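You operate a simulated robot arm through the tools that you are given. There is no shell and no other tool.

You are at the controls of a simulated robot arm. One attempt, no reset.

JOB
Glue the yellow flower head onto the long stem and let it set.
Fine: a bead that does not run; glue bottle back in its ring; leave the short stem. Set down upright: glue bottle.

The check looks at the end state, three seconds after you hand in, the way a careful person would. Anything else that was tipped, shoved, dropped, spilled or broken makes it a failure.

ROBOT AND FRAMES
A 7-joint arm with a two-finger parallel gripper, fixed in place. Base frame: the origin is at the foot of the arm, x ahead of it, y to its left, z up; the work surface is at about z = 80. Units: cm, degrees, N and s.
With the tool pointing down near the work surface it reaches from about 24 to 68 cm from the base axis. Its first joint turns from -66.0 to 66.0 degrees. Payload 2.4 kg.
Tool frame: the origin (TCP) lies between the finger pads and is the grasp point; the fingertips stand 3 cm ahead of it; z points along the fingers, y is the line along which they close. Largest opening 9.4 cm; finger width 2.8, thickness 1; the body of the gripper, 5 by 9.6 cm, starts 5.5 cm behind the TCP.
Orientation is told as [roll, pitch, yaw] about the base's x, y, z axes, in that order, counted from this pose: with the fingers straight down and closing along the base's y, the tool's x points along the base's -x, its y along +y and its z along -z.

CONTROLS
- The arm moves only by the tool send_rows. Its argument "targets" is a list of rows, each a list of 3 entries, a list of its own where there are three numbers: the shift along the tool's x, y, z in cm, then the turn, a rotation vector about the tool's x, y, z in degrees, then the gripper command, from -1 (shut) to 1 (fully open), values between in proportion. In form: [[[dx, dy, dz], [ax, ay, az], hand], ...]. A call has 1 to 20 rows; each row is the pose to reach, as a shift and turn from the pose commanded when the call began, along the tool's axes at that moment. A row lasts 0.2 s, in which the tool goes at most 5 cm and 8.6 degrees; a call with a longer step from one row to the next is refused whole, and so is a gripper value outside its range. A pose out of reach is approached as far as the arm can. The call stops where the force on the tool passes 70 N (or 10 N more than at its start, if that is more) or the arm is blocked; 0.2 s more then pass. Each finger travels about 15.3 cm/s and halts on what it meets, pressing with about 32 N; the grip force reading is that of the motor and also rises with nothing between the fingers. The clock runs only during rows and for 0.2 s after the last one: add rows that repeat a pose to give the fingers time. It gives the time, the measured TCP pose, the force on the tool (base axes), the opening and the grip force at its end, in the units of the frame above (readings bear some noise), with the torque about the TCP (base axes, N m) and any sound that the robot's microphone picked up, and new pictures: "pictures" is both (left out), scene, wrist or none.
- Cameras (640 x 400 px; columns grow to the right, rows downward): "scene" is fixed at [3.18, 45.98, 145.76]; the picture's right is [-0.89, -0.45, 0.00], its down [-0.20, 0.40, -0.90] and it looks along [0.40, -0.80, -0.44] (base axes); focal length 332 px, centre (320, 200). "wrist" rides on the gripper at [7.6, 1.4, -10.3] in the tool frame; the picture's right is [-0.18, 0.98, 0.00], its down [-0.75, -0.14, -0.64] and it looks along [-0.63, -0.12, 0.77] (tool axes); focal length 243 px, centre (320, 200). There is no depth. A picture from a camera that has moved, and an enlarged one, comes with that camera's place and axes in the base frame and with its lens. The place of the scene camera against the robot may be out by one fixed shift of up to 1.8 cm in any direction.
- inspect(camera, box): a new picture of the part [left, top, right, bottom] of that camera's present view, enlarged. The clock stands still meanwhile.
- finish_job(): hands the job in; it is judged then, once.

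Places have to be worked out from the pictures, the camera data and where the tool is seen. Open the gripper and draw the arm clear of the work before you hand the job in, unless the task says otherwise.

The tools are called after ">>>" by a JSON object that holds its "method" and its "body". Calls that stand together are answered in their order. send_rows: Moves the arm, as the interface text tells. Its arguments: {"type":"object","properties":{"targets":{"type":"array"},"pictures":{"type":"string","enum":["both","scene","wrist","none"]}},"required":["targets"]} The other tools are called the same way: inspect (camera, box) takes an enlarged picture of a part of a camera's view; finish_job () hands the job in.

At the start:

```text
time_s: 0.0
tool_pos: [26.83, -23.35, 126.94]
tool_rot: [0.0, 0.0, 0.0]
wrist_force: [-1.0, -0.4, -0.3]
torque: [0.0, 0.03, 0.01]
finger_gap: 9.41
finger_force: 0.2
```

scene: 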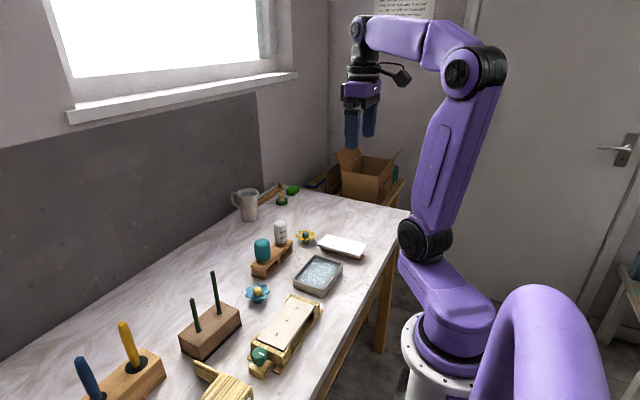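
wrist: 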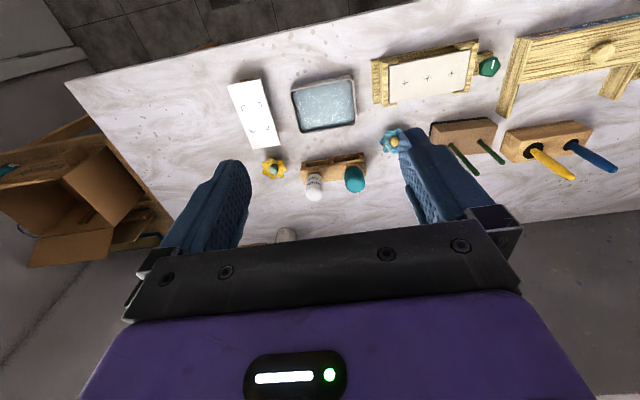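

I'll look more closely at the objects before moving anything.

>>> {"method": "inspect", "body": {"camera": "scene", "box": [160, 180, 400, 330]}}

>>> {"method": "inspect", "body": {"camera": "scene", "box": [60, 260, 340, 400]}}

>>> {"method": "inspect", "body": {"camera": "wrist", "box": [210, 30, 410, 250]}}

>>> {"method": "inspect", "body": {"camera": "wrist", "box": [360, 20, 640, 195]}}

```text
2.67 times, centred on (280, 255) of scene
camera zoom: at [3.18, 45.98, 145.76], right [-0.89, -0.45, 0.0], down [-0.2, 0.4, -0.9], along [0.4, -0.8, -0.44], focal length 886 px, centre (427, 53)
```

zoom: 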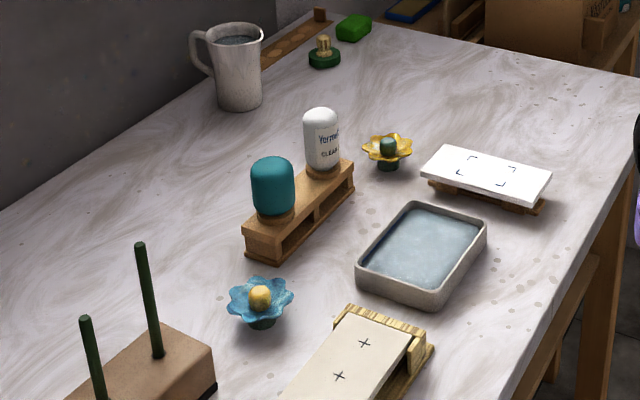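

```text
2.29 times, centred on (200, 330) of scene
camera zoom: at [3.18, 45.98, 145.76], right [-0.89, -0.45, 0.0], down [-0.2, 0.4, -0.9], along [0.4, -0.8, -0.44], focal length 759 px, centre (594, -97)
```

zoom: 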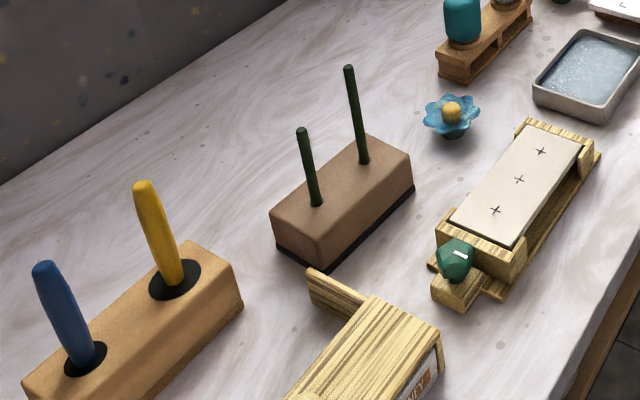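

```text
1.82 times, centred on (310, 140) of wrist
camera zoom: at [19.22, -21.94, 137.21], right [0.18, 0.98, 0.0], down [0.75, -0.14, 0.64], along [0.63, -0.12, -0.77], focal length 441 px, centre (338, 309)
```

zoom: 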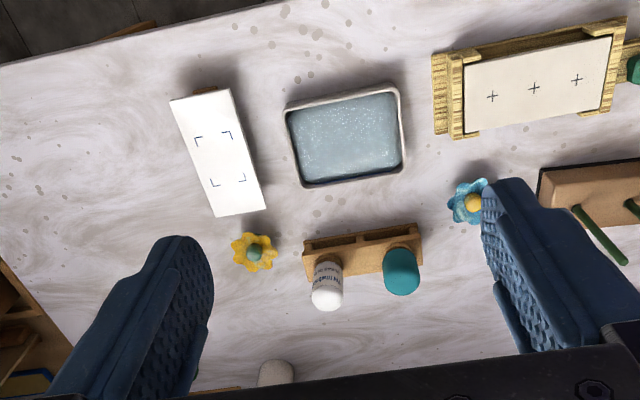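

```text
2.29 times, centred on (500, 108) of wrist
camera zoom: at [19.22, -21.94, 137.21], right [0.18, 0.98, 0.0], down [0.75, -0.14, 0.64], along [0.63, -0.12, -0.77], focal length 555 px, centre (-91, 411)
```

zoom: 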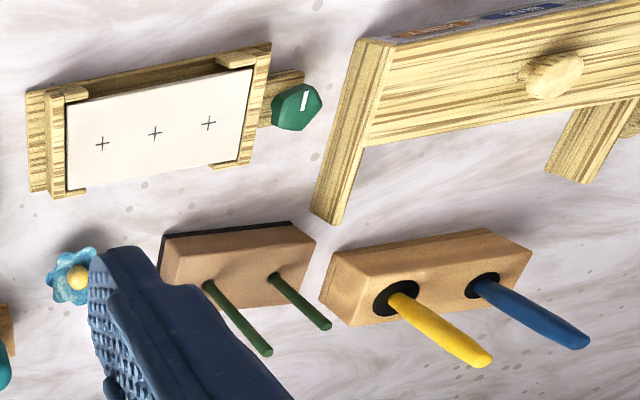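

I need to read the labels and identify the fixtures, so I zoom in further.

>>> {"method": "inspect", "body": {"camera": "scene", "box": [240, 210, 320, 260]}}

>>> {"method": "inspect", "body": {"camera": "scene", "box": [180, 340, 280, 400]}}

>>> {"method": "inspect", "body": {"camera": "scene", "box": [230, 175, 310, 225]}}

>>> {"method": "inspect", "body": {"camera": "scene", "box": [370, 0, 440, 30]}}

>>> {"method": "inspect", "body": {"camera": "wrist", "box": [290, 145, 380, 205]}}

>>> {"method": "inspect", "body": {"camera": "wrist", "box": [230, 60, 300, 190]}}

```text
8.00 times, centred on (280, 235) of scene
camera zoom: at [3.18, 45.98, 145.76], right [-0.89, -0.45, 0.0], down [-0.2, 0.4, -0.9], along [0.4, -0.8, -0.44], focal length 2657 px, centre (640, -80)
```

zoom: 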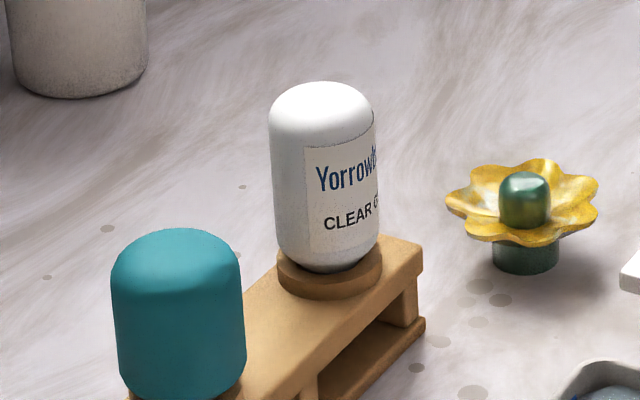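

```text
6.40 times, centred on (230, 370) of scene
camera zoom: at [3.18, 45.98, 145.76], right [-0.89, -0.45, 0.0], down [-0.2, 0.4, -0.9], along [0.4, -0.8, -0.44], focal length 2126 px, centre (896, -888)
```

zoom: 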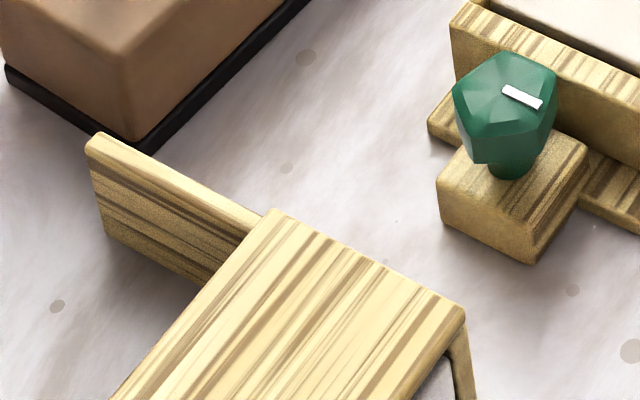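

```text
8.00 times, centred on (270, 200) of scene
camera zoom: at [3.18, 45.98, 145.76], right [-0.89, -0.45, 0.0], down [-0.2, 0.4, -0.9], along [0.4, -0.8, -0.44], focal length 2657 px, centre (720, 200)
```

zoom: 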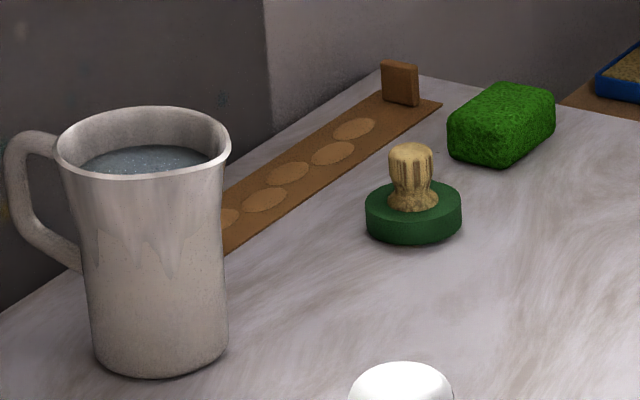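

```text
9.14 times, centred on (405, 15) of scene
camera zoom: at [3.18, 45.98, 145.76], right [-0.89, -0.45, 0.0], down [-0.2, 0.4, -0.9], along [0.4, -0.8, -0.44], focal length 3037 px, centre (-457, 1891)
```

zoom: 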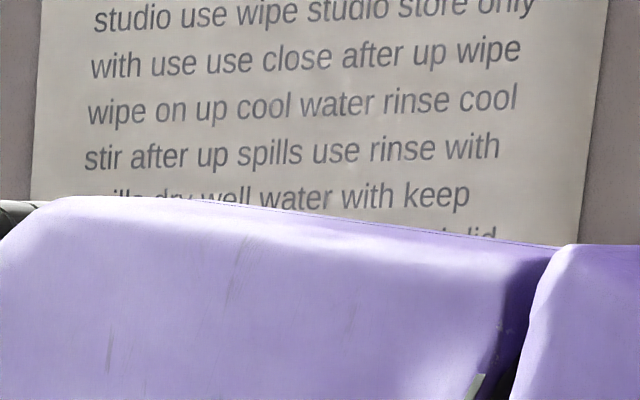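

```text
6.67 times, centred on (335, 175) of wrist
camera zoom: at [19.22, -21.94, 137.21], right [0.18, 0.98, 0.0], down [0.75, -0.14, 0.64], along [0.63, -0.12, -0.77], focal length 1618 px, centre (220, 367)
```

zoom: 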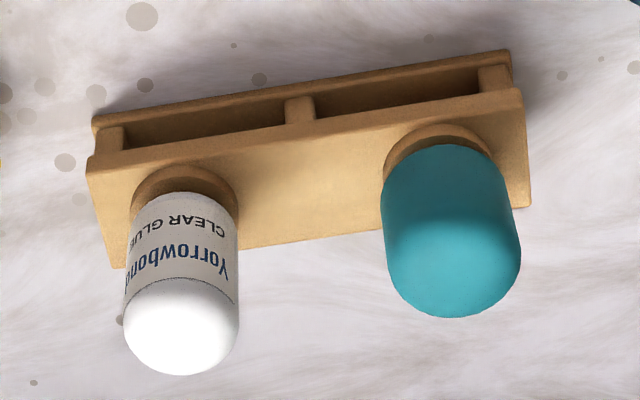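

```text
3.08 times, centred on (265, 125) of wrist
camera zoom: at [19.22, -21.94, 137.21], right [0.18, 0.98, 0.0], down [0.75, -0.14, 0.64], along [0.63, -0.12, -0.77], focal length 746 px, centre (489, 431)
```

zoom: 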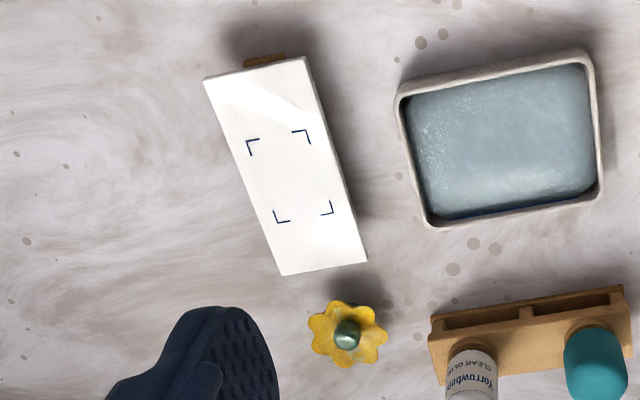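

The white "Yorrowbond CLEAR GLUE" bottle stands nozzle-down at about (54, -30). I put the yellow head at about (50, -40) and the long stem at about (51, 3), with its tip near z 97. I'll move above the glue bottle at a safe height for a better look.

>>> {"method": "send_rows", "body": {"targets": [[[-4, -1, 2], [0, 0, 0], 1], [[-8, -2, 4], [0, 0, 0], 1], [[-12, -3, 6], [0, 0, 0], 1], [[-16, -4, 8], [0, 0, 0], 1], [[-20, -5, 10], [0, 0, 0], 1], [[-24, -6, 12], [0, 0, 0], 1], [[-27.5, -6.65, 15], [0, 0, 0], 1], [[-27.5, -6.65, 18], [0, 0, 0], 1], [[-27.5, -6.65, 18], [0, 0, 0], 1]]}}

```text
time_s: 2.0
tool_pos: [54.51, -30.16, 108.96]
tool_rot: [0.0, 0.0, 0.0]
wrist_force: [-0.3, 0.6, 0.3]
torque: [0.02, -0.03, -0.02]
finger_gap: 9.4
finger_force: 0.1
camera wrist: at [46.86, -28.67, 119.12], right [0.18, 0.98, 0.0], down [0.75, -0.14, 0.64], along [0.63, -0.12, -0.77], focal length 243 px, centre (320, 200)
```

scene: 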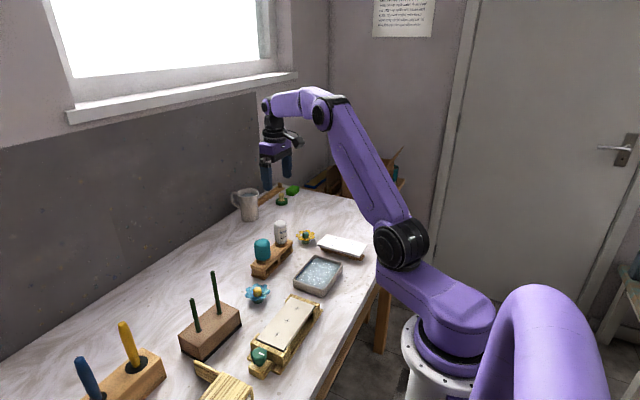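
wrist: 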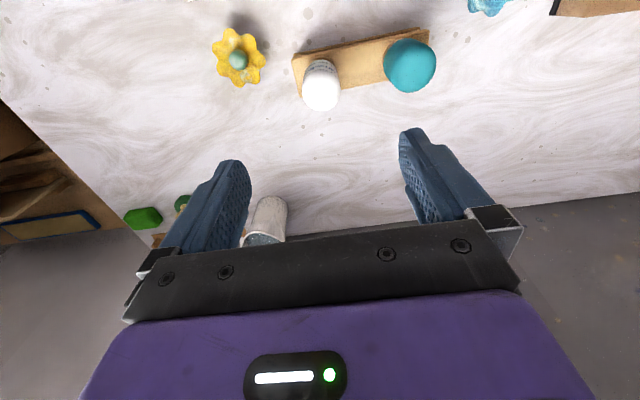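

The bottle is ahead of and below the tool. I'll zoom in to fix the bottle, flower and jug positions more exactly.

>>> {"method": "inspect", "body": {"camera": "wrist", "box": [190, 0, 460, 130]}}

>>> {"method": "inspect", "body": {"camera": "scene", "box": [240, 200, 320, 260]}}

>>> {"method": "inspect", "body": {"camera": "wrist", "box": [200, 15, 280, 95]}}

```text
2.37 times, centred on (325, 65) of wrist
camera zoom: at [46.86, -28.67, 119.12], right [0.18, 0.98, 0.0], down [0.75, -0.14, 0.64], along [0.63, -0.12, -0.77], focal length 575 px, centre (308, 520)
```

zoom: 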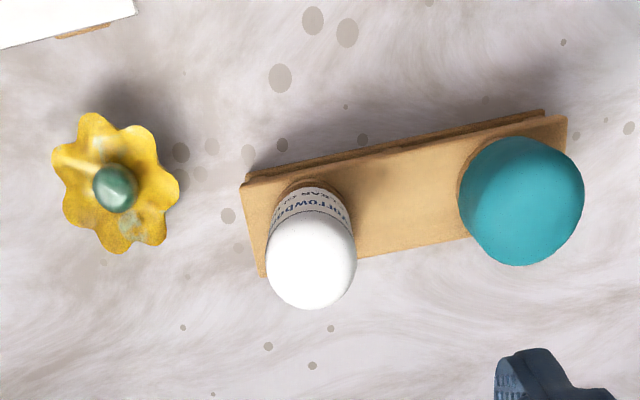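

```text
6.67 times, centred on (280, 230) of scene
camera zoom: at [3.18, 45.98, 145.76], right [-0.89, -0.45, 0.0], down [-0.2, 0.4, -0.9], along [0.4, -0.8, -0.44], focal length 2214 px, centre (587, 0)
```

zoom: 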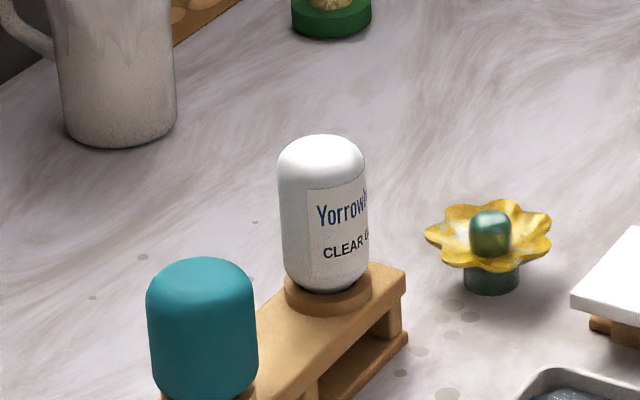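

```text
5.00 times, centred on (240, 55) of wrist
camera zoom: at [46.86, -28.67, 119.12], right [0.18, 0.98, 0.0], down [0.75, -0.14, 0.64], along [0.63, -0.12, -0.77], focal length 1213 px, centre (720, 925)
```

zoom: 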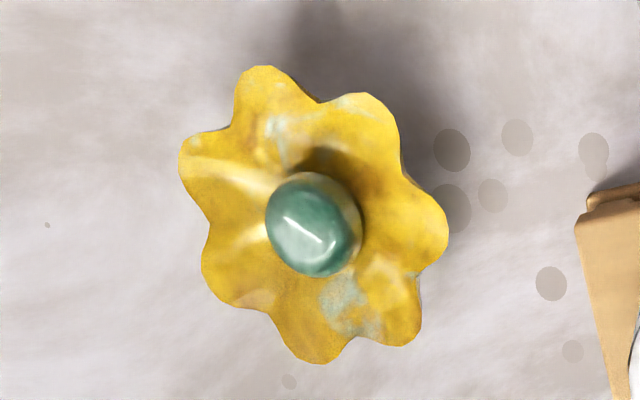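

By triangulation the bottle axis is about (55.0, -30.1), with the dome top near z 92. I'll come down to just above it and check the alignment between the fingers.

>>> {"method": "send_rows", "body": {"targets": [[[-0.5, 0, 4], [0, 0, 0], 1], [[-0.5, 0, 8], [0, 0, 0], 1], [[-0.5, 0, 11.5], [0, 0, 0], 1], [[-0.5, 0, 11.5], [0, 0, 0], 1]]}}

>>> {"method": "inspect", "body": {"camera": "wrist", "box": [200, 0, 460, 230]}}

>>> {"method": "inspect", "body": {"camera": "scene", "box": [240, 190, 320, 260]}}

```text
time_s: 3.0
tool_pos: [54.81, -30.01, 97.26]
tool_rot: [0.0, 0.0, 0.1]
wrist_force: [0.9, -0.7, 0.1]
torque: [-0.03, -0.01, -0.02]
finger_gap: 9.4
finger_force: 0.0
camera wrist: at [47.27, -28.55, 107.6], right [0.18, 0.98, 0.0], down [0.75, -0.14, 0.64], along [0.63, -0.12, -0.77], focal length 243 px, centre (320, 200)
```

scene: 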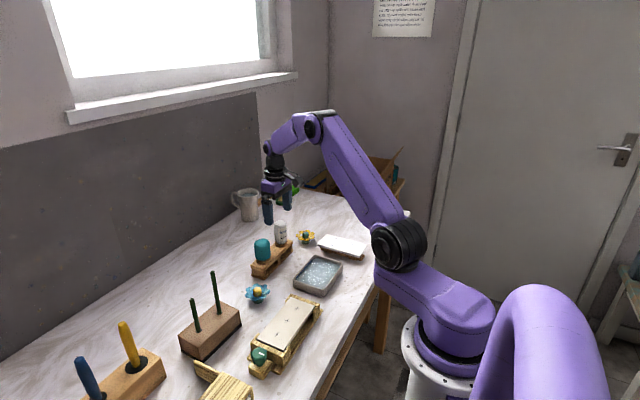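
wrist: 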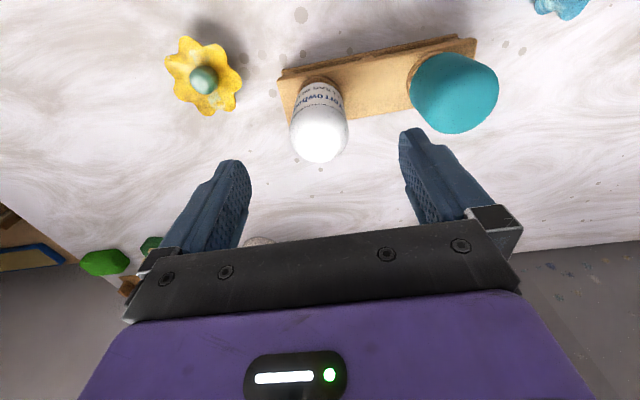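

```text
1.74 times, centred on (330, 115) of wrist
camera zoom: at [47.27, -28.55, 107.6], right [0.18, 0.98, 0.0], down [0.75, -0.14, 0.64], along [0.63, -0.12, -0.77], focal length 422 px, centre (303, 348)
```

zoom: 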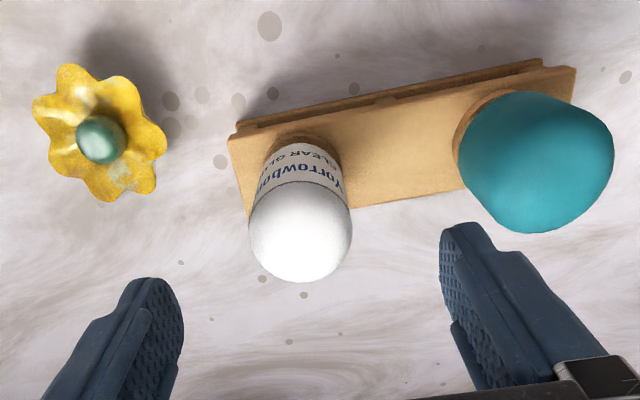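

```text
5.71 times, centred on (280, 225) of scene
camera zoom: at [3.18, 45.98, 145.76], right [-0.89, -0.45, 0.0], down [-0.2, 0.4, -0.9], along [0.4, -0.8, -0.44], focal length 1898 px, centre (549, 57)
```

zoom: 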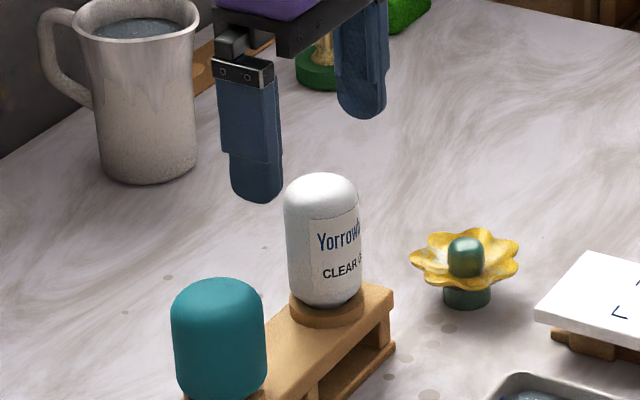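

The alignment is consistent, with the bottle at (54.95, -30.1). I'll descend around the bottle to TCP z of about 88.5 with the fingers open.

>>> {"method": "send_rows", "body": {"targets": [[[-0.1, -0.1, 3], [0, 0, 0], 1], [[-0.1, -0.1, 6], [0, 0, 0], 1], [[-0.1, -0.1, 8.7], [0, 0, 0], 1], [[-0.1, -0.1, 8.7], [0, 0, 0], 1]]}}

>>> {"method": "inspect", "body": {"camera": "wrist", "box": [200, 60, 460, 230]}}

>>> {"method": "inspect", "body": {"camera": "scene", "box": [240, 190, 320, 260]}}

```text
time_s: 4.0
tool_pos: [54.65, -30.07, 88.55]
tool_rot: [0.0, -0.1, 0.1]
wrist_force: [0.5, -0.5, -0.2]
torque: [-0.02, -0.03, 0.02]
finger_gap: 9.4
finger_force: 0.1
camera wrist: at [47.19, -28.56, 98.86], right [0.18, 0.98, 0.0], down [0.75, -0.14, 0.64], along [0.63, -0.12, -0.77], focal length 243 px, centre (320, 200)
```

scene: 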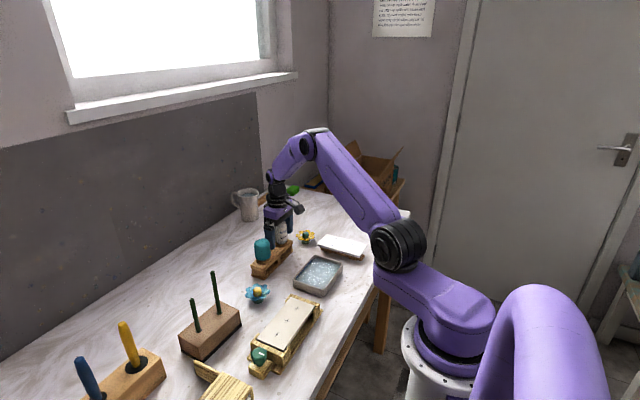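
wrist: 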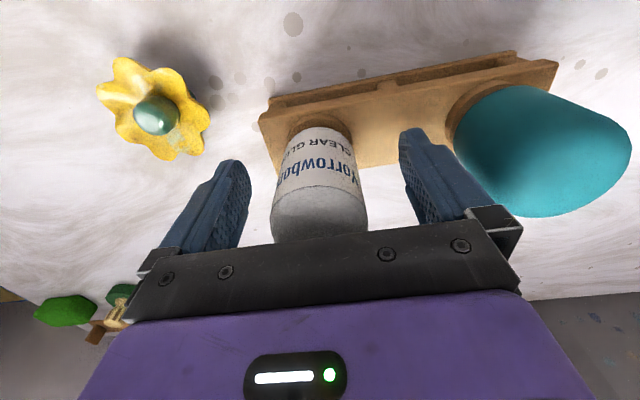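

```text
2.35 times, centred on (330, 145) of wrist
camera zoom: at [47.19, -28.56, 98.86], right [0.18, 0.98, 0.0], down [0.75, -0.14, 0.64], along [0.63, -0.12, -0.77], focal length 571 px, centre (296, 329)
```

zoom: 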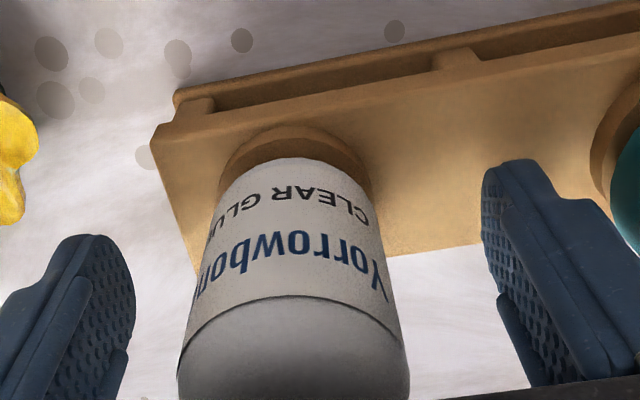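

```text
5.71 times, centred on (280, 225) of scene
camera zoom: at [3.18, 45.98, 145.76], right [-0.89, -0.45, 0.0], down [-0.2, 0.4, -0.9], along [0.4, -0.8, -0.44], focal length 1898 px, centre (549, 57)
```

zoom: 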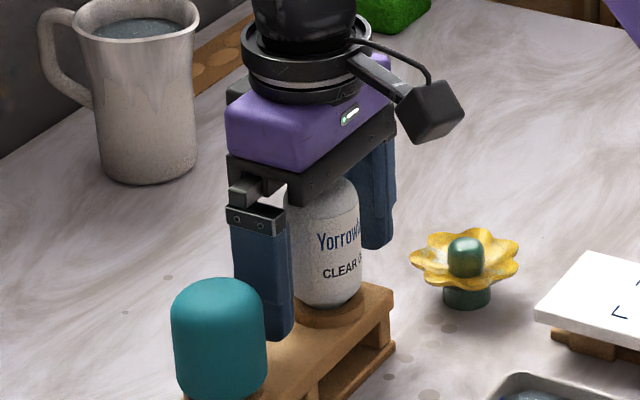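

The bottle is centred between the fingers, clear of the ring and the teal bottle. I'll close slowly to near contact and then in small steps, watching the grip force so I don't squeeze glue out.

>>> {"method": "send_rows", "body": {"targets": [[[0, 0, 0], [0, 0, 0], 0.5], [[0, 0, 0], [0, 0, 0], 0.2], [[0, 0, 0], [0, 0, 0], 0.02], [[0, 0, 0], [0, 0, 0], 0.02]], "pictures": "wrist"}}

>>> {"method": "send_rows", "body": {"targets": [[[0, 0, 0], [0, 0, 0], -0.02], [[0, 0, 0], [0, 0, 0], -0.04], [[0, 0, 0], [0, 0, 0], -0.04]], "pictures": "wrist"}}

```text
time_s: 5.0
tool_pos: [54.79, -30.09, 88.63]
tool_rot: [-0.1, -0.1, -0.1]
wrist_force: [0.8, 0.3, -0.1]
torque: [0.05, 0.02, -0.01]
finger_gap: 4.79
finger_force: 0.0
camera wrist: at [47.19, -28.56, 98.89], right [0.18, 0.98, 0.0], down [0.75, -0.14, 0.64], along [0.63, -0.12, -0.77], focal length 243 px, centre (320, 200)
```

wrist: 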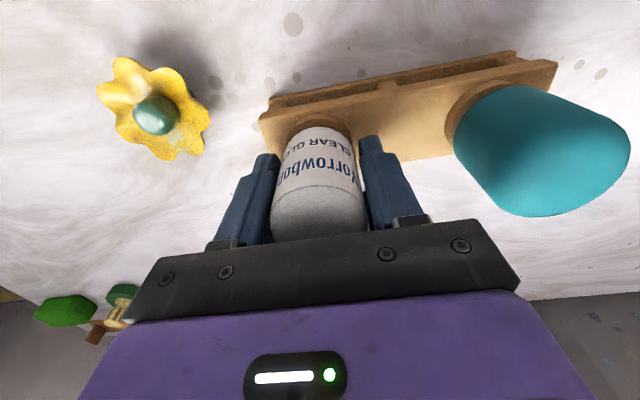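

```text
time_s: 5.8
tool_pos: [54.84, -30.01, 88.69]
tool_rot: [0.0, 0.0, 0.0]
wrist_force: [0.2, 0.0, -0.1]
torque: [-0.02, 0.04, 0.01]
finger_gap: 4.5
finger_force: 0.2
camera wrist: at [47.19, -28.56, 98.89], right [0.18, 0.98, 0.0], down [0.75, -0.14, 0.64], along [0.63, -0.12, -0.77], focal length 243 px, centre (320, 200)
```

wrist: 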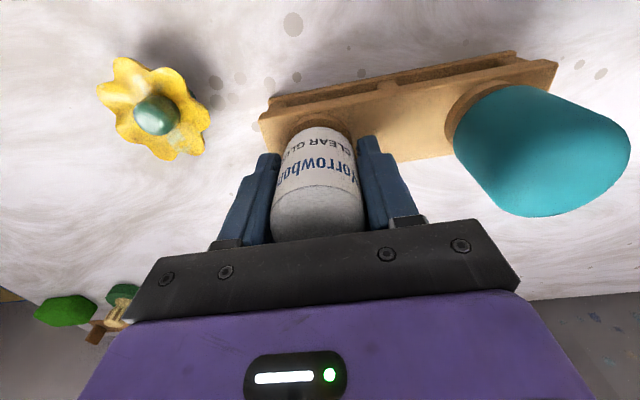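

There's no contact at a 4.5 cm gap. I'll check the clearance on each side.

>>> {"method": "inspect", "body": {"camera": "wrist", "box": [230, 110, 430, 240]}}

```text
3.08 times, centred on (330, 175) of wrist
camera zoom: at [47.19, -28.56, 98.89], right [0.18, 0.98, 0.0], down [0.75, -0.14, 0.64], along [0.63, -0.12, -0.77], focal length 746 px, centre (289, 277)
```

zoom: 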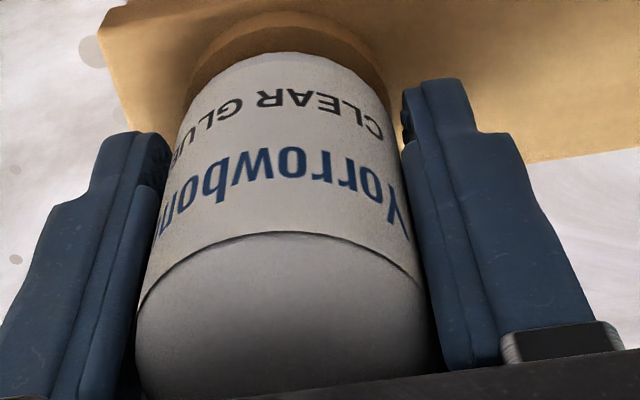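

The gap is small and about even on both sides. I'll close in 0.1 cm steps.

>>> {"method": "send_rows", "body": {"targets": [[[0, 0, 0], [0, 0, 0], -0.06], [[0, 0, 0], [0, 0, 0], -0.06]], "pictures": "none"}}

>>> {"method": "send_rows", "body": {"targets": [[[0, 0, 0], [0, 0, 0], -0.08], [[0, 0, 0], [0, 0, 0], -0.08]], "pictures": "none"}}

>>> {"method": "send_rows", "body": {"targets": [[[0, 0, 0], [0, 0, 0], -0.1], [[0, 0, 0], [0, 0, 0], -0.1]], "pictures": "none"}}

```text
time_s: 6.4
tool_pos: [54.73, -30.04, 88.6]
tool_rot: [0.0, 0.0, 0.0]
wrist_force: [-0.5, -0.5, 0.6]
torque: [0.01, -0.04, -0.01]
finger_gap: 4.4
finger_force: 0.1
```

```text
time_s: 7.0
tool_pos: [54.73, -30.01, 88.69]
tool_rot: [0.0, 0.0, 0.0]
wrist_force: [0.6, -0.3, -0.1]
torque: [-0.02, 0.01, -0.01]
finger_gap: 4.34
finger_force: 0.0
```

```text
time_s: 7.6
tool_pos: [54.72, -29.93, 88.6]
tool_rot: [0.0, 0.1, 0.0]
wrist_force: [1.0, 0.2, 0.4]
torque: [-0.03, 0.01, -0.03]
finger_gap: 4.24
finger_force: 0.0
```

Still no contact at 4.24. I'll keep going in small steps.

>>> {"method": "send_rows", "body": {"targets": [[[0, 0, 0], [0, 0, 0], -0.11], [[0, 0, 0], [0, 0, 0], -0.11]], "pictures": "none"}}

>>> {"method": "send_rows", "body": {"targets": [[[0, 0, 0], [0, 0, 0], -0.12], [[0, 0, 0], [0, 0, 0], -0.12]], "pictures": "none"}}

>>> {"method": "send_rows", "body": {"targets": [[[0, 0, 0], [0, 0, 0], -0.13], [[0, 0, 0], [0, 0, 0], -0.13]], "pictures": "wrist"}}

```text
time_s: 8.2
tool_pos: [54.84, -30.0, 88.67]
tool_rot: [0.0, -0.1, 0.0]
wrist_force: [0.1, -0.1, 0.0]
torque: [0.05, 0.02, -0.04]
finger_gap: 4.23
finger_force: 0.9
```

```text
time_s: 8.8
tool_pos: [54.79, -30.04, 88.68]
tool_rot: [0.0, 0.0, 0.0]
wrist_force: [0.2, -0.6, -0.5]
torque: [0.0, 0.02, -0.01]
finger_gap: 4.23
finger_force: 0.8
```

```text
time_s: 9.4
tool_pos: [54.77, -30.05, 88.62]
tool_rot: [0.0, 0.0, 0.0]
wrist_force: [-0.1, -0.5, 0.3]
torque: [0.03, 0.02, -0.04]
finger_gap: 4.21
finger_force: 11.7
camera wrist: at [47.19, -28.56, 98.89], right [0.18, 0.98, 0.0], down [0.75, -0.14, 0.64], along [0.63, -0.12, -0.77], focal length 243 px, centre (320, 200)
```

wrist: 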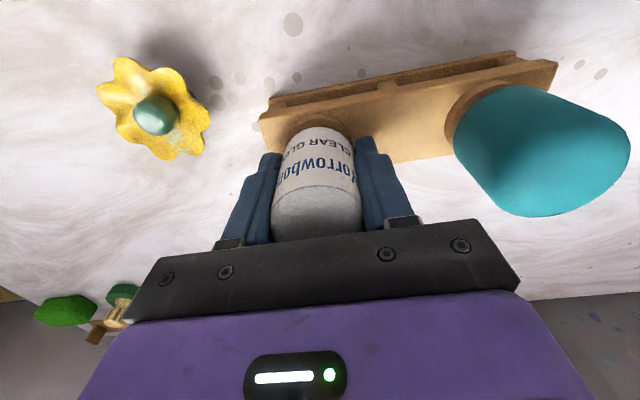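

Contact is at about 4.22 cm and the grip reads 11.7 N. I'll ease it slightly to see how finely the grip can be set before lifting.

>>> {"method": "send_rows", "body": {"targets": [[[0, 0, 0], [0, 0, 0], -0.126], [[0, 0, 0], [0, 0, 0], -0.126]], "pictures": "none"}}

```text
time_s: 10.0
tool_pos: [54.78, -30.01, 88.64]
tool_rot: [0.0, 0.0, 0.0]
wrist_force: [-0.8, 0.1, 0.4]
torque: [0.0, 0.04, -0.01]
finger_gap: 4.19
finger_force: 24.6
```

The force crept up to 24.6 N even though I eased the command, so it builds over time. I'll back off right away to a command nearer the contact gap.

>>> {"method": "send_rows", "body": {"targets": [[[0, 0, 0], [0, 0, 0], -0.11]], "pictures": "none"}}

>>> {"method": "send_rows", "body": {"targets": [[[0, 0, 0], [0, 0, 0], -0.11], [[0, 0, 0], [0, 0, 0], -0.11]], "pictures": "none"}}

```text
time_s: 10.4
tool_pos: [54.72, -30.02, 88.71]
tool_rot: [0.0, 0.1, 0.0]
wrist_force: [0.0, 0.3, 0.3]
torque: [0.02, -0.02, 0.0]
finger_gap: 4.23
finger_force: 0.0
```

```text
time_s: 11.0
tool_pos: [54.65, -29.9, 88.68]
tool_rot: [0.0, 0.0, 0.1]
wrist_force: [0.5, -0.5, -0.1]
torque: [0.01, 0.0, -0.02]
finger_gap: 4.22
finger_force: 0.7
```

The grip is now about 0.7 N at -0.11. I'll check for leaked glue under the ring and see how a longer hold behaves.

>>> {"method": "send_rows", "body": {"targets": [[[0, 0, 0], [0, 0, 0], -0.118], [[0, 0, 0], [0, 0, 0], -0.118], [[0, 0, 0], [0, 0, 0], -0.118], [[0, 0, 0], [0, 0, 0], -0.118], [[0, 0, 0], [0, 0, 0], -0.118], [[0, 0, 0], [0, 0, 0], -0.118]], "pictures": "scene"}}

>>> {"method": "inspect", "body": {"camera": "scene", "box": [250, 210, 310, 270]}}

>>> {"method": "inspect", "body": {"camera": "wrist", "box": [230, 70, 390, 240]}}

```text
time_s: 12.4
tool_pos: [54.69, -29.98, 88.7]
tool_rot: [0.1, 0.1, 0.1]
wrist_force: [-1.2, 0.9, -0.6]
torque: [0.01, 0.0, -0.02]
finger_gap: 4.21
finger_force: 0.4
```

scene: 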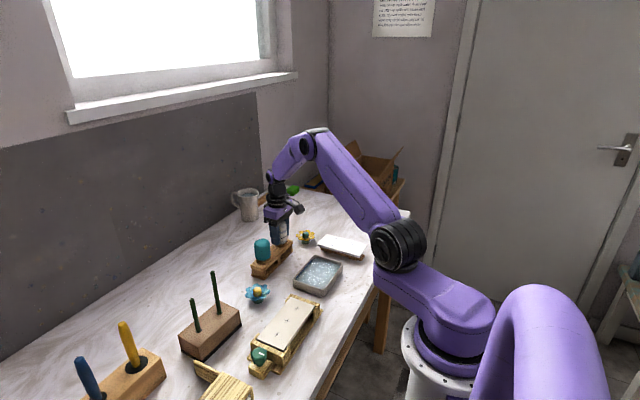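

```text
6.67 times, centred on (280, 240) of scene
camera zoom: at [3.18, 45.98, 145.76], right [-0.89, -0.45, 0.0], down [-0.2, 0.4, -0.9], along [0.4, -0.8, -0.44], focal length 2214 px, centre (587, -67)
```

zoom: 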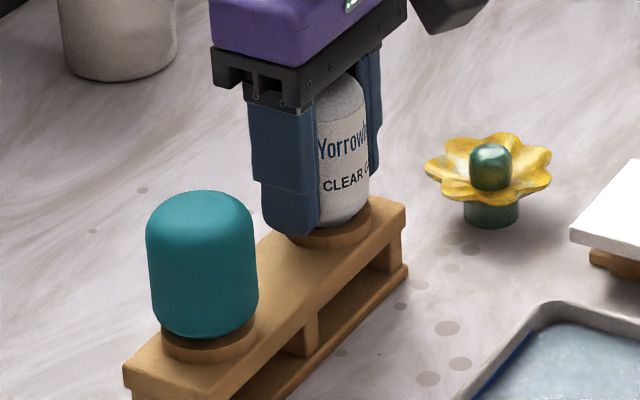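

```text
2.35 times, centred on (310, 155) of wrist
camera zoom: at [47.19, -28.56, 98.89], right [0.18, 0.98, 0.0], down [0.75, -0.14, 0.64], along [0.63, -0.12, -0.77], focal length 571 px, centre (344, 306)
```

zoom: 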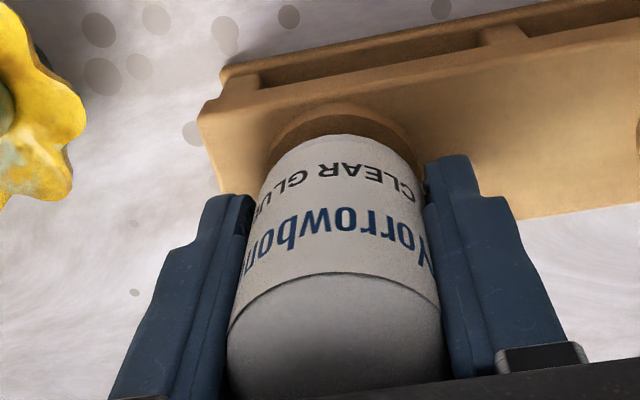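

There's no visible leak, and -0.118 gives almost no grip. I'll look for a moderate steady grip by stepping to -0.122 and holding.

>>> {"method": "send_rows", "body": {"targets": [[[0, 0, 0], [0, 0, 0], -0.122], [[0, 0, 0], [0, 0, 0], -0.122], [[0, 0, 0], [0, 0, 0], -0.122], [[0, 0, 0], [0, 0, 0], -0.122]], "pictures": "none"}}

>>> {"method": "send_rows", "body": {"targets": [[[0, 0, 0], [0, 0, 0], -0.122], [[0, 0, 0], [0, 0, 0], -0.122]], "pictures": "none"}}

```text
time_s: 13.4
tool_pos: [54.77, -30.04, 88.58]
tool_rot: [0.1, 0.0, 0.1]
wrist_force: [0.2, -0.7, -0.4]
torque: [0.0, 0.01, 0.02]
finger_gap: 4.2
finger_force: 0.9
```

```text
time_s: 14.0
tool_pos: [54.69, -29.85, 88.66]
tool_rot: [-0.1, 0.0, 0.0]
wrist_force: [-0.7, -1.0, -0.4]
torque: [0.01, 0.01, -0.01]
finger_gap: 4.23
finger_force: 1.0
```

>>> {"method": "send_rows", "body": {"targets": [[[0, 0, 0], [0, 0, 0], -0.126]], "pictures": "none"}}

>>> {"method": "send_rows", "body": {"targets": [[[0, 0, 0], [0, 0, 0], -0.126]], "pictures": "none"}}

```text
time_s: 14.4
tool_pos: [54.81, -29.97, 88.58]
tool_rot: [0.0, 0.0, 0.0]
wrist_force: [-0.1, -0.4, -0.6]
torque: [-0.02, 0.03, 0.01]
finger_gap: 4.2
finger_force: 0.7
```

```text
time_s: 14.8
tool_pos: [54.7, -29.96, 88.75]
tool_rot: [0.0, 0.0, 0.0]
wrist_force: [-0.7, -0.1, -0.4]
torque: [0.01, -0.02, 0.01]
finger_gap: 4.21
finger_force: 1.1
```

-0.126 approached from below holds only about 1 N, so the strong grip latches once -0.13 is commanded. I'll test whether a ramp started at -0.13 can be held by backing off slightly.

>>> {"method": "send_rows", "body": {"targets": [[[0, 0, 0], [0, 0, 0], -0.13], [[0, 0, 0], [0, 0, 0], -0.13]], "pictures": "none"}}

>>> {"method": "send_rows", "body": {"targets": [[[0, 0, 0], [0, 0, 0], -0.12]], "pictures": "none"}}

>>> {"method": "send_rows", "body": {"targets": [[[0, 0, 0], [0, 0, 0], -0.12], [[0, 0, 0], [0, 0, 0], -0.12]], "pictures": "none"}}

```text
time_s: 15.4
tool_pos: [54.72, -30.02, 88.66]
tool_rot: [0.0, 0.0, 0.0]
wrist_force: [0.5, -0.1, -0.1]
torque: [0.0, -0.02, 0.04]
finger_gap: 4.21
finger_force: 0.8
```

```text
time_s: 15.8
tool_pos: [54.67, -30.02, 88.66]
tool_rot: [0.0, 0.0, 0.0]
wrist_force: [-0.1, 0.8, -0.2]
torque: [-0.02, -0.01, 0.01]
finger_gap: 4.2
finger_force: 0.4
```

```text
time_s: 16.4
tool_pos: [54.85, -30.03, 88.6]
tool_rot: [0.0, 0.0, 0.0]
wrist_force: [-0.4, 0.2, 0.3]
torque: [0.01, 0.01, 0.01]
finger_gap: 4.2
finger_force: 0.9
```

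>>> {"method": "send_rows", "body": {"targets": [[[0, 0, 0], [0, 0, 0], -0.13], [[0, 0, 0], [0, 0, 0], -0.13], [[0, 0, 0], [0, 0, 0], -0.13], [[0, 0, 0], [0, 0, 0], -0.13]], "pictures": "none"}}

>>> {"method": "send_rows", "body": {"targets": [[[0, 0, 0], [0, 0, 0], -0.135], [[0, 0, 0], [0, 0, 0], -0.135]], "pictures": "none"}}

```text
time_s: 17.4
tool_pos: [54.69, -29.97, 88.6]
tool_rot: [0.1, 0.0, -0.1]
wrist_force: [0.7, 0.4, 0.3]
torque: [-0.02, 0.02, 0.0]
finger_gap: 4.24
finger_force: 0.7
```

```text
time_s: 18.0
tool_pos: [54.7, -30.01, 88.64]
tool_rot: [0.0, 0.0, 0.0]
wrist_force: [0.2, -0.3, 0.1]
torque: [0.01, -0.02, -0.01]
finger_gap: 4.15
finger_force: 32.7
```

The grip is in effect either about 1 N or about 32 N, and it's now firm. I'll lift the bottle straight up out of its ring and look at its underside and the ring.

>>> {"method": "send_rows", "body": {"targets": [[[0, 0, -1.5], [0, 0, 0], -0.135], [[0, 0, -4], [0, 0, 0], -0.135], [[0, 0, -7], [0, 0, 0], -0.135], [[0, 0, -7], [0, 0, 0], -0.135]]}}

>>> {"method": "inspect", "body": {"camera": "scene", "box": [240, 180, 320, 270]}}

>>> {"method": "inspect", "body": {"camera": "wrist", "box": [220, 20, 420, 240]}}

```text
time_s: 19.0
tool_pos: [55.06, -29.96, 95.89]
tool_rot: [0.0, 0.0, 0.0]
wrist_force: [-0.1, 0.9, -0.8]
torque: [0.04, 0.0, -0.01]
finger_gap: 4.18
finger_force: 1.1
camera wrist: at [47.41, -28.51, 106.1], right [0.18, 0.98, 0.0], down [0.75, -0.14, 0.64], along [0.63, -0.12, -0.77], focal length 243 px, centre (320, 200)
```

scene: 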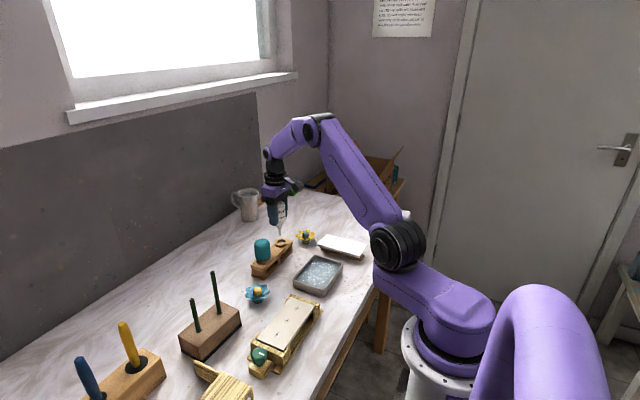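
wrist: 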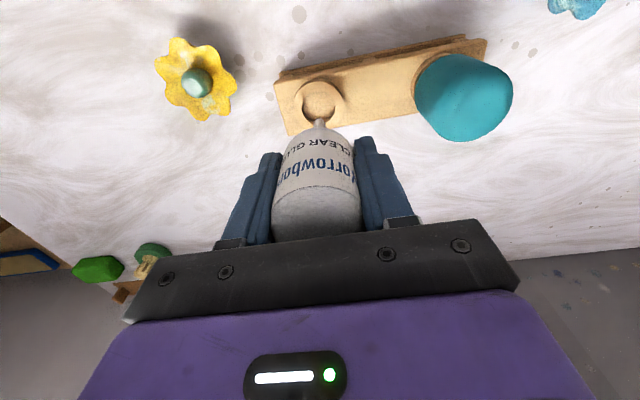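

```text
4.44 times, centred on (280, 225) of scene
camera zoom: at [3.18, 45.97, 145.76], right [-0.89, -0.45, 0.0], down [-0.2, 0.4, -0.9], along [0.4, -0.8, -0.44], focal length 1476 px, centre (498, 89)
```

zoom: 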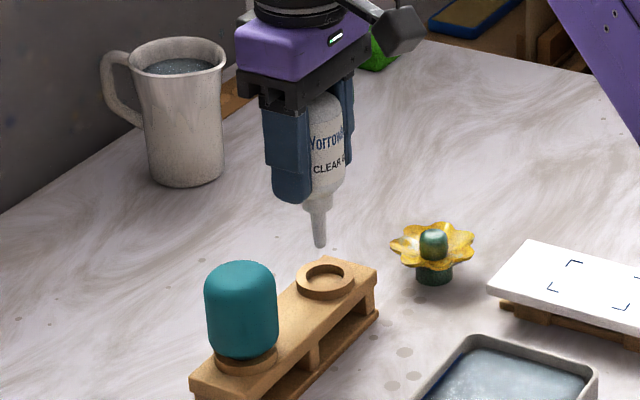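

```text
1.82 times, centred on (320, 130) of wrist
camera zoom: at [47.41, -28.51, 106.1], right [0.18, 0.98, 0.0], down [0.75, -0.14, 0.64], along [0.63, -0.12, -0.77], focal length 441 px, centre (320, 327)
```

zoom: 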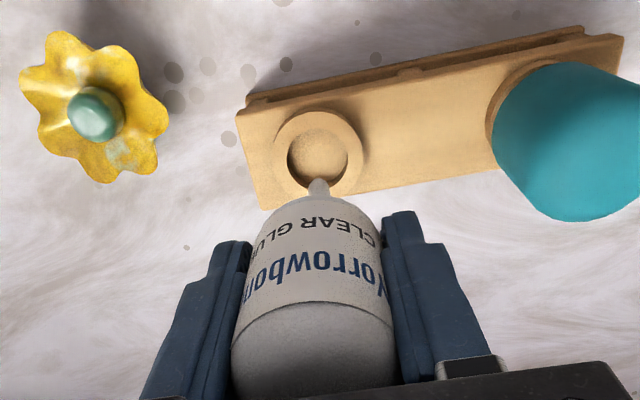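

The bottle is held, with its nozzle pointing down, and the grip reads about 1 N. I'll check the nozzle tip and the ring for any leak.

>>> {"method": "inspect", "body": {"camera": "scene", "box": [260, 200, 310, 260]}}

>>> {"method": "inspect", "body": {"camera": "wrist", "box": [270, 60, 370, 150]}}

>>> {"method": "send_rows", "body": {"targets": [[[0, 0, 0], [0, 0, 0], -0.13], [[0, 0, 0], [0, 0, 0], -0.13]], "pictures": "none"}}

```text
6.67 times, centred on (285, 230) of scene
camera zoom: at [3.18, 45.97, 145.76], right [-0.89, -0.45, 0.0], down [-0.2, 0.4, -0.9], along [0.4, -0.8, -0.44], focal length 2214 px, centre (553, 0)
```

zoom: 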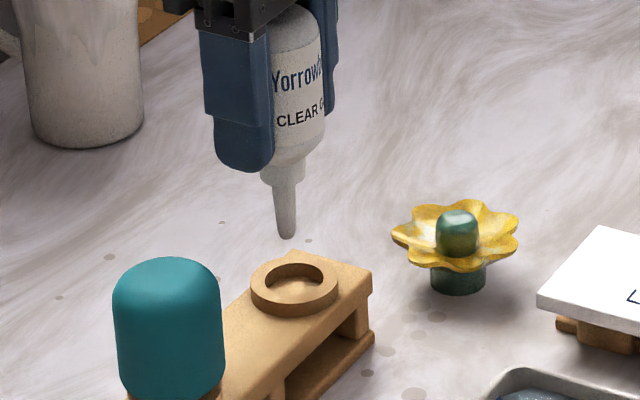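

```text
4.44 times, centred on (320, 105) of wrist
camera zoom: at [47.41, -28.51, 106.1], right [0.18, 0.98, 0.0], down [0.75, -0.14, 0.64], along [0.63, -0.12, -0.77], focal length 1078 px, centre (320, 622)
```

zoom: 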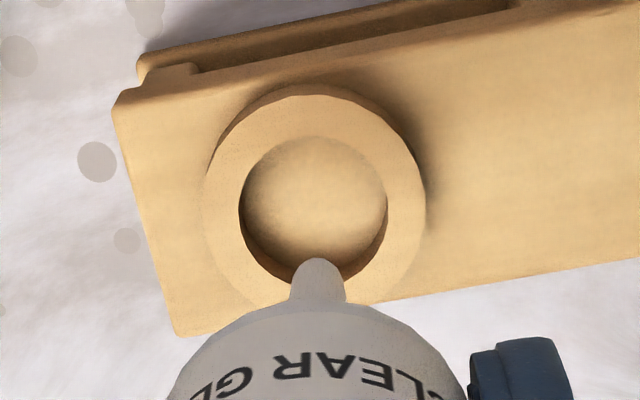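

```text
time_s: 19.6
tool_pos: [54.94, -30.0, 95.82]
tool_rot: [0.0, -0.1, 0.0]
wrist_force: [-0.4, 0.0, -0.3]
torque: [0.01, 0.02, -0.01]
finger_gap: 4.17
finger_force: 24.9
```

The nozzle tip is about 9 cm below the TCP and nothing has leaked. I'll raise the bottle clear of everything and carry it to a hover over the long stem, keeping the same grip.

>>> {"method": "send_rows", "body": {"targets": [[[0, 0, -4], [0, 0, 0], -0.13], [[0, 0, -8], [0, 0, 0], -0.13], [[0, 0, -12], [0, 0, 0], -0.13], [[0, 0, -16.5], [0, 0, 0], -0.13], [[0.4, 3, -17], [0, 0, 0], -0.13], [[0.8, 7, -17], [0, 0, 0], -0.13], [[1.2, 11, -17], [0, 0, 0], -0.13], [[1.6, 15, -17], [0, 0, 0], -0.13], [[2, 19, -17], [0, 0, 0], -0.13], [[2.4, 23, -17], [0, 0, 0], -0.13], [[3, 27, -17], [0, 0, 0], -0.13], [[3.5, 30, -17], [0, 0, 0], -0.13], [[3.8, 32, -17], [0, 0, 0], -0.13], [[3.8, 33, -17], [0, 0, 0], -0.13], [[3.8, 33, -17], [0, 0, 0], -0.13]]}}

>>> {"method": "inspect", "body": {"camera": "wrist", "box": [220, 20, 420, 240]}}

>>> {"method": "inspect", "body": {"camera": "scene", "box": [160, 180, 280, 370]}}

```text
time_s: 22.8
tool_pos: [51.06, 2.89, 112.85]
tool_rot: [-0.1, 0.0, 0.0]
wrist_force: [0.3, 0.3, -0.3]
torque: [0.02, 0.02, -0.05]
finger_gap: 4.17
finger_force: 0.8
camera wrist: at [43.51, 4.33, 123.02], right [0.18, 0.98, 0.0], down [0.75, -0.14, 0.64], along [0.63, -0.12, -0.77], focal length 243 px, centre (320, 200)
```

scene: 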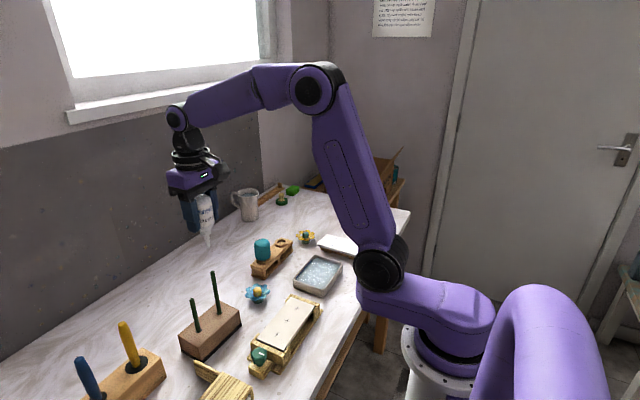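
wrist: 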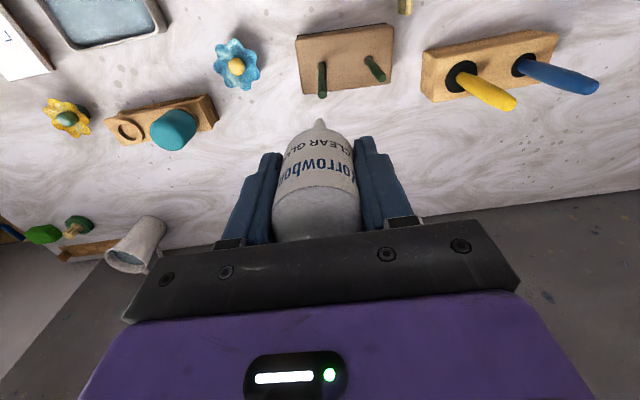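

```text
1.82 times, centred on (320, 130) of wrist
camera zoom: at [43.51, 4.33, 123.02], right [0.18, 0.98, 0.0], down [0.75, -0.14, 0.64], along [0.63, -0.12, -0.77], focal length 441 px, centre (320, 327)
```

zoom: 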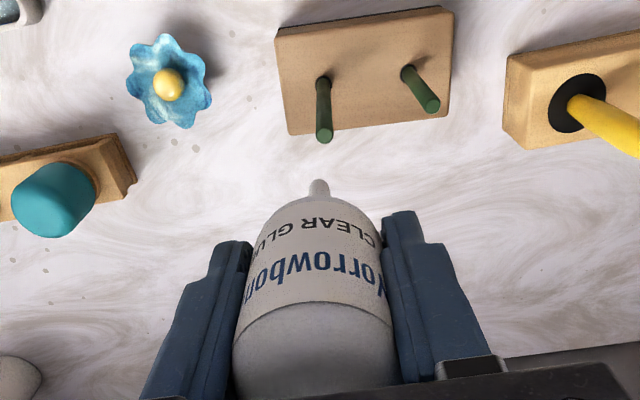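

```text
2.11 times, centred on (220, 275) of scene
camera zoom: at [3.18, 45.98, 145.76], right [-0.89, -0.45, 0.0], down [-0.2, 0.4, -0.9], along [0.4, -0.8, -0.44], focal length 699 px, centre (530, 42)
```

zoom: 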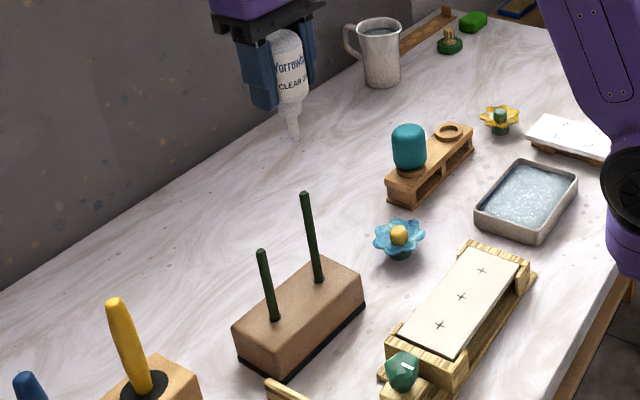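

By triangulation the long stem's tip is at about (50.9, 3.15, 97.45), and the nozzle tip is about 8.8 cm below the TCP, near z 104. I'll lower to about 1.5 cm above the stem and check the alignment from both cameras.

>>> {"method": "send_rows", "body": {"targets": [[[0.2, 0.23, 2], [0, 0, 0], -0.13], [[0.2, 0.23, 4], [0, 0, 0], -0.13], [[0.2, 0.23, 4.9], [0, 0, 0], -0.13], [[0.2, 0.23, 4.9], [0, 0, 0], -0.13]]}}

>>> {"method": "inspect", "body": {"camera": "wrist", "box": [270, 60, 370, 150]}}

>>> {"method": "inspect", "body": {"camera": "scene", "box": [180, 210, 250, 290]}}

```text
time_s: 23.8
tool_pos: [50.83, 3.16, 107.79]
tool_rot: [0.0, 0.0, 0.1]
wrist_force: [-0.6, 0.1, -0.3]
torque: [-0.01, 0.04, -0.02]
finger_gap: 4.17
finger_force: 24.8
camera wrist: at [43.27, 4.55, 118.06], right [0.18, 0.98, 0.0], down [0.75, -0.14, 0.64], along [0.63, -0.12, -0.77], focal length 243 px, centre (320, 200)
```

scene: 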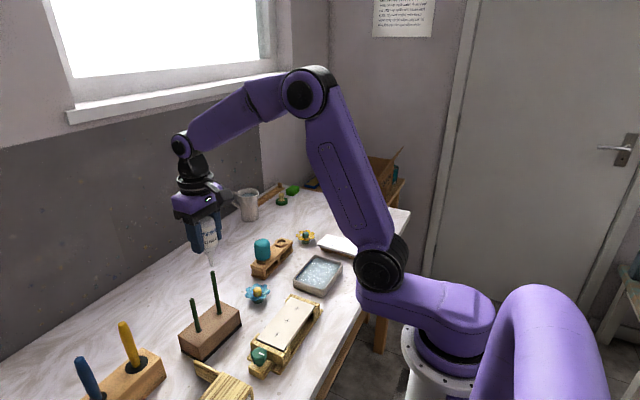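
wrist: 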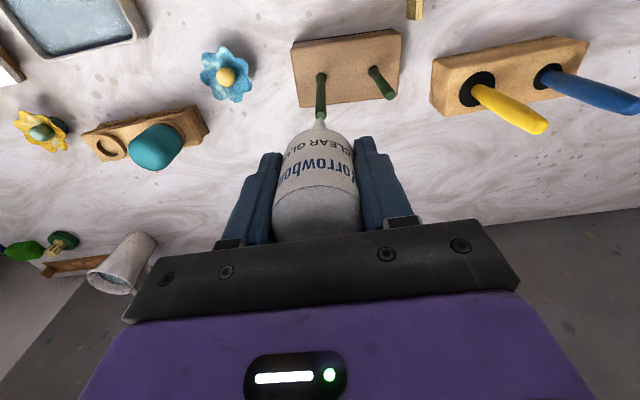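

```text
4.44 times, centred on (320, 105) of wrist
camera zoom: at [43.27, 4.55, 118.06], right [0.18, 0.98, 0.0], down [0.75, -0.14, 0.64], along [0.63, -0.12, -0.77], focal length 1078 px, centre (320, 622)
```

zoom: 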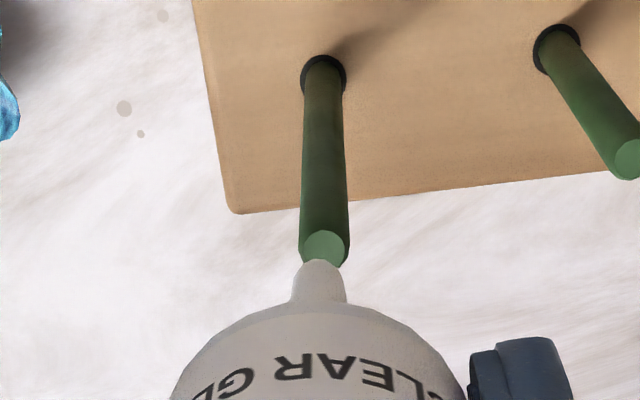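

```text
5.00 times, centred on (215, 250) of scene
camera zoom: at [3.18, 45.98, 145.76], right [-0.89, -0.45, 0.0], down [-0.2, 0.4, -0.9], along [0.4, -0.8, -0.44], focal length 1661 px, centre (845, -50)
```

zoom: 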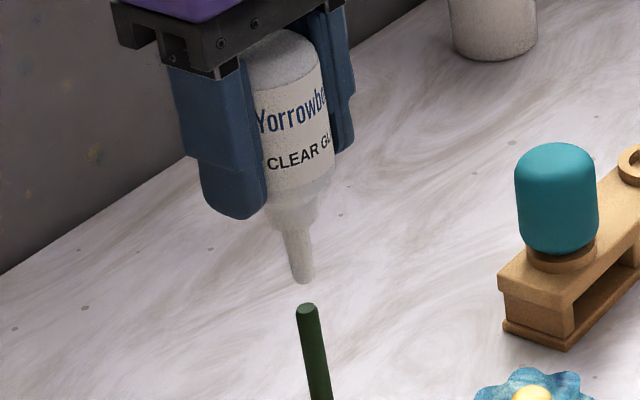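

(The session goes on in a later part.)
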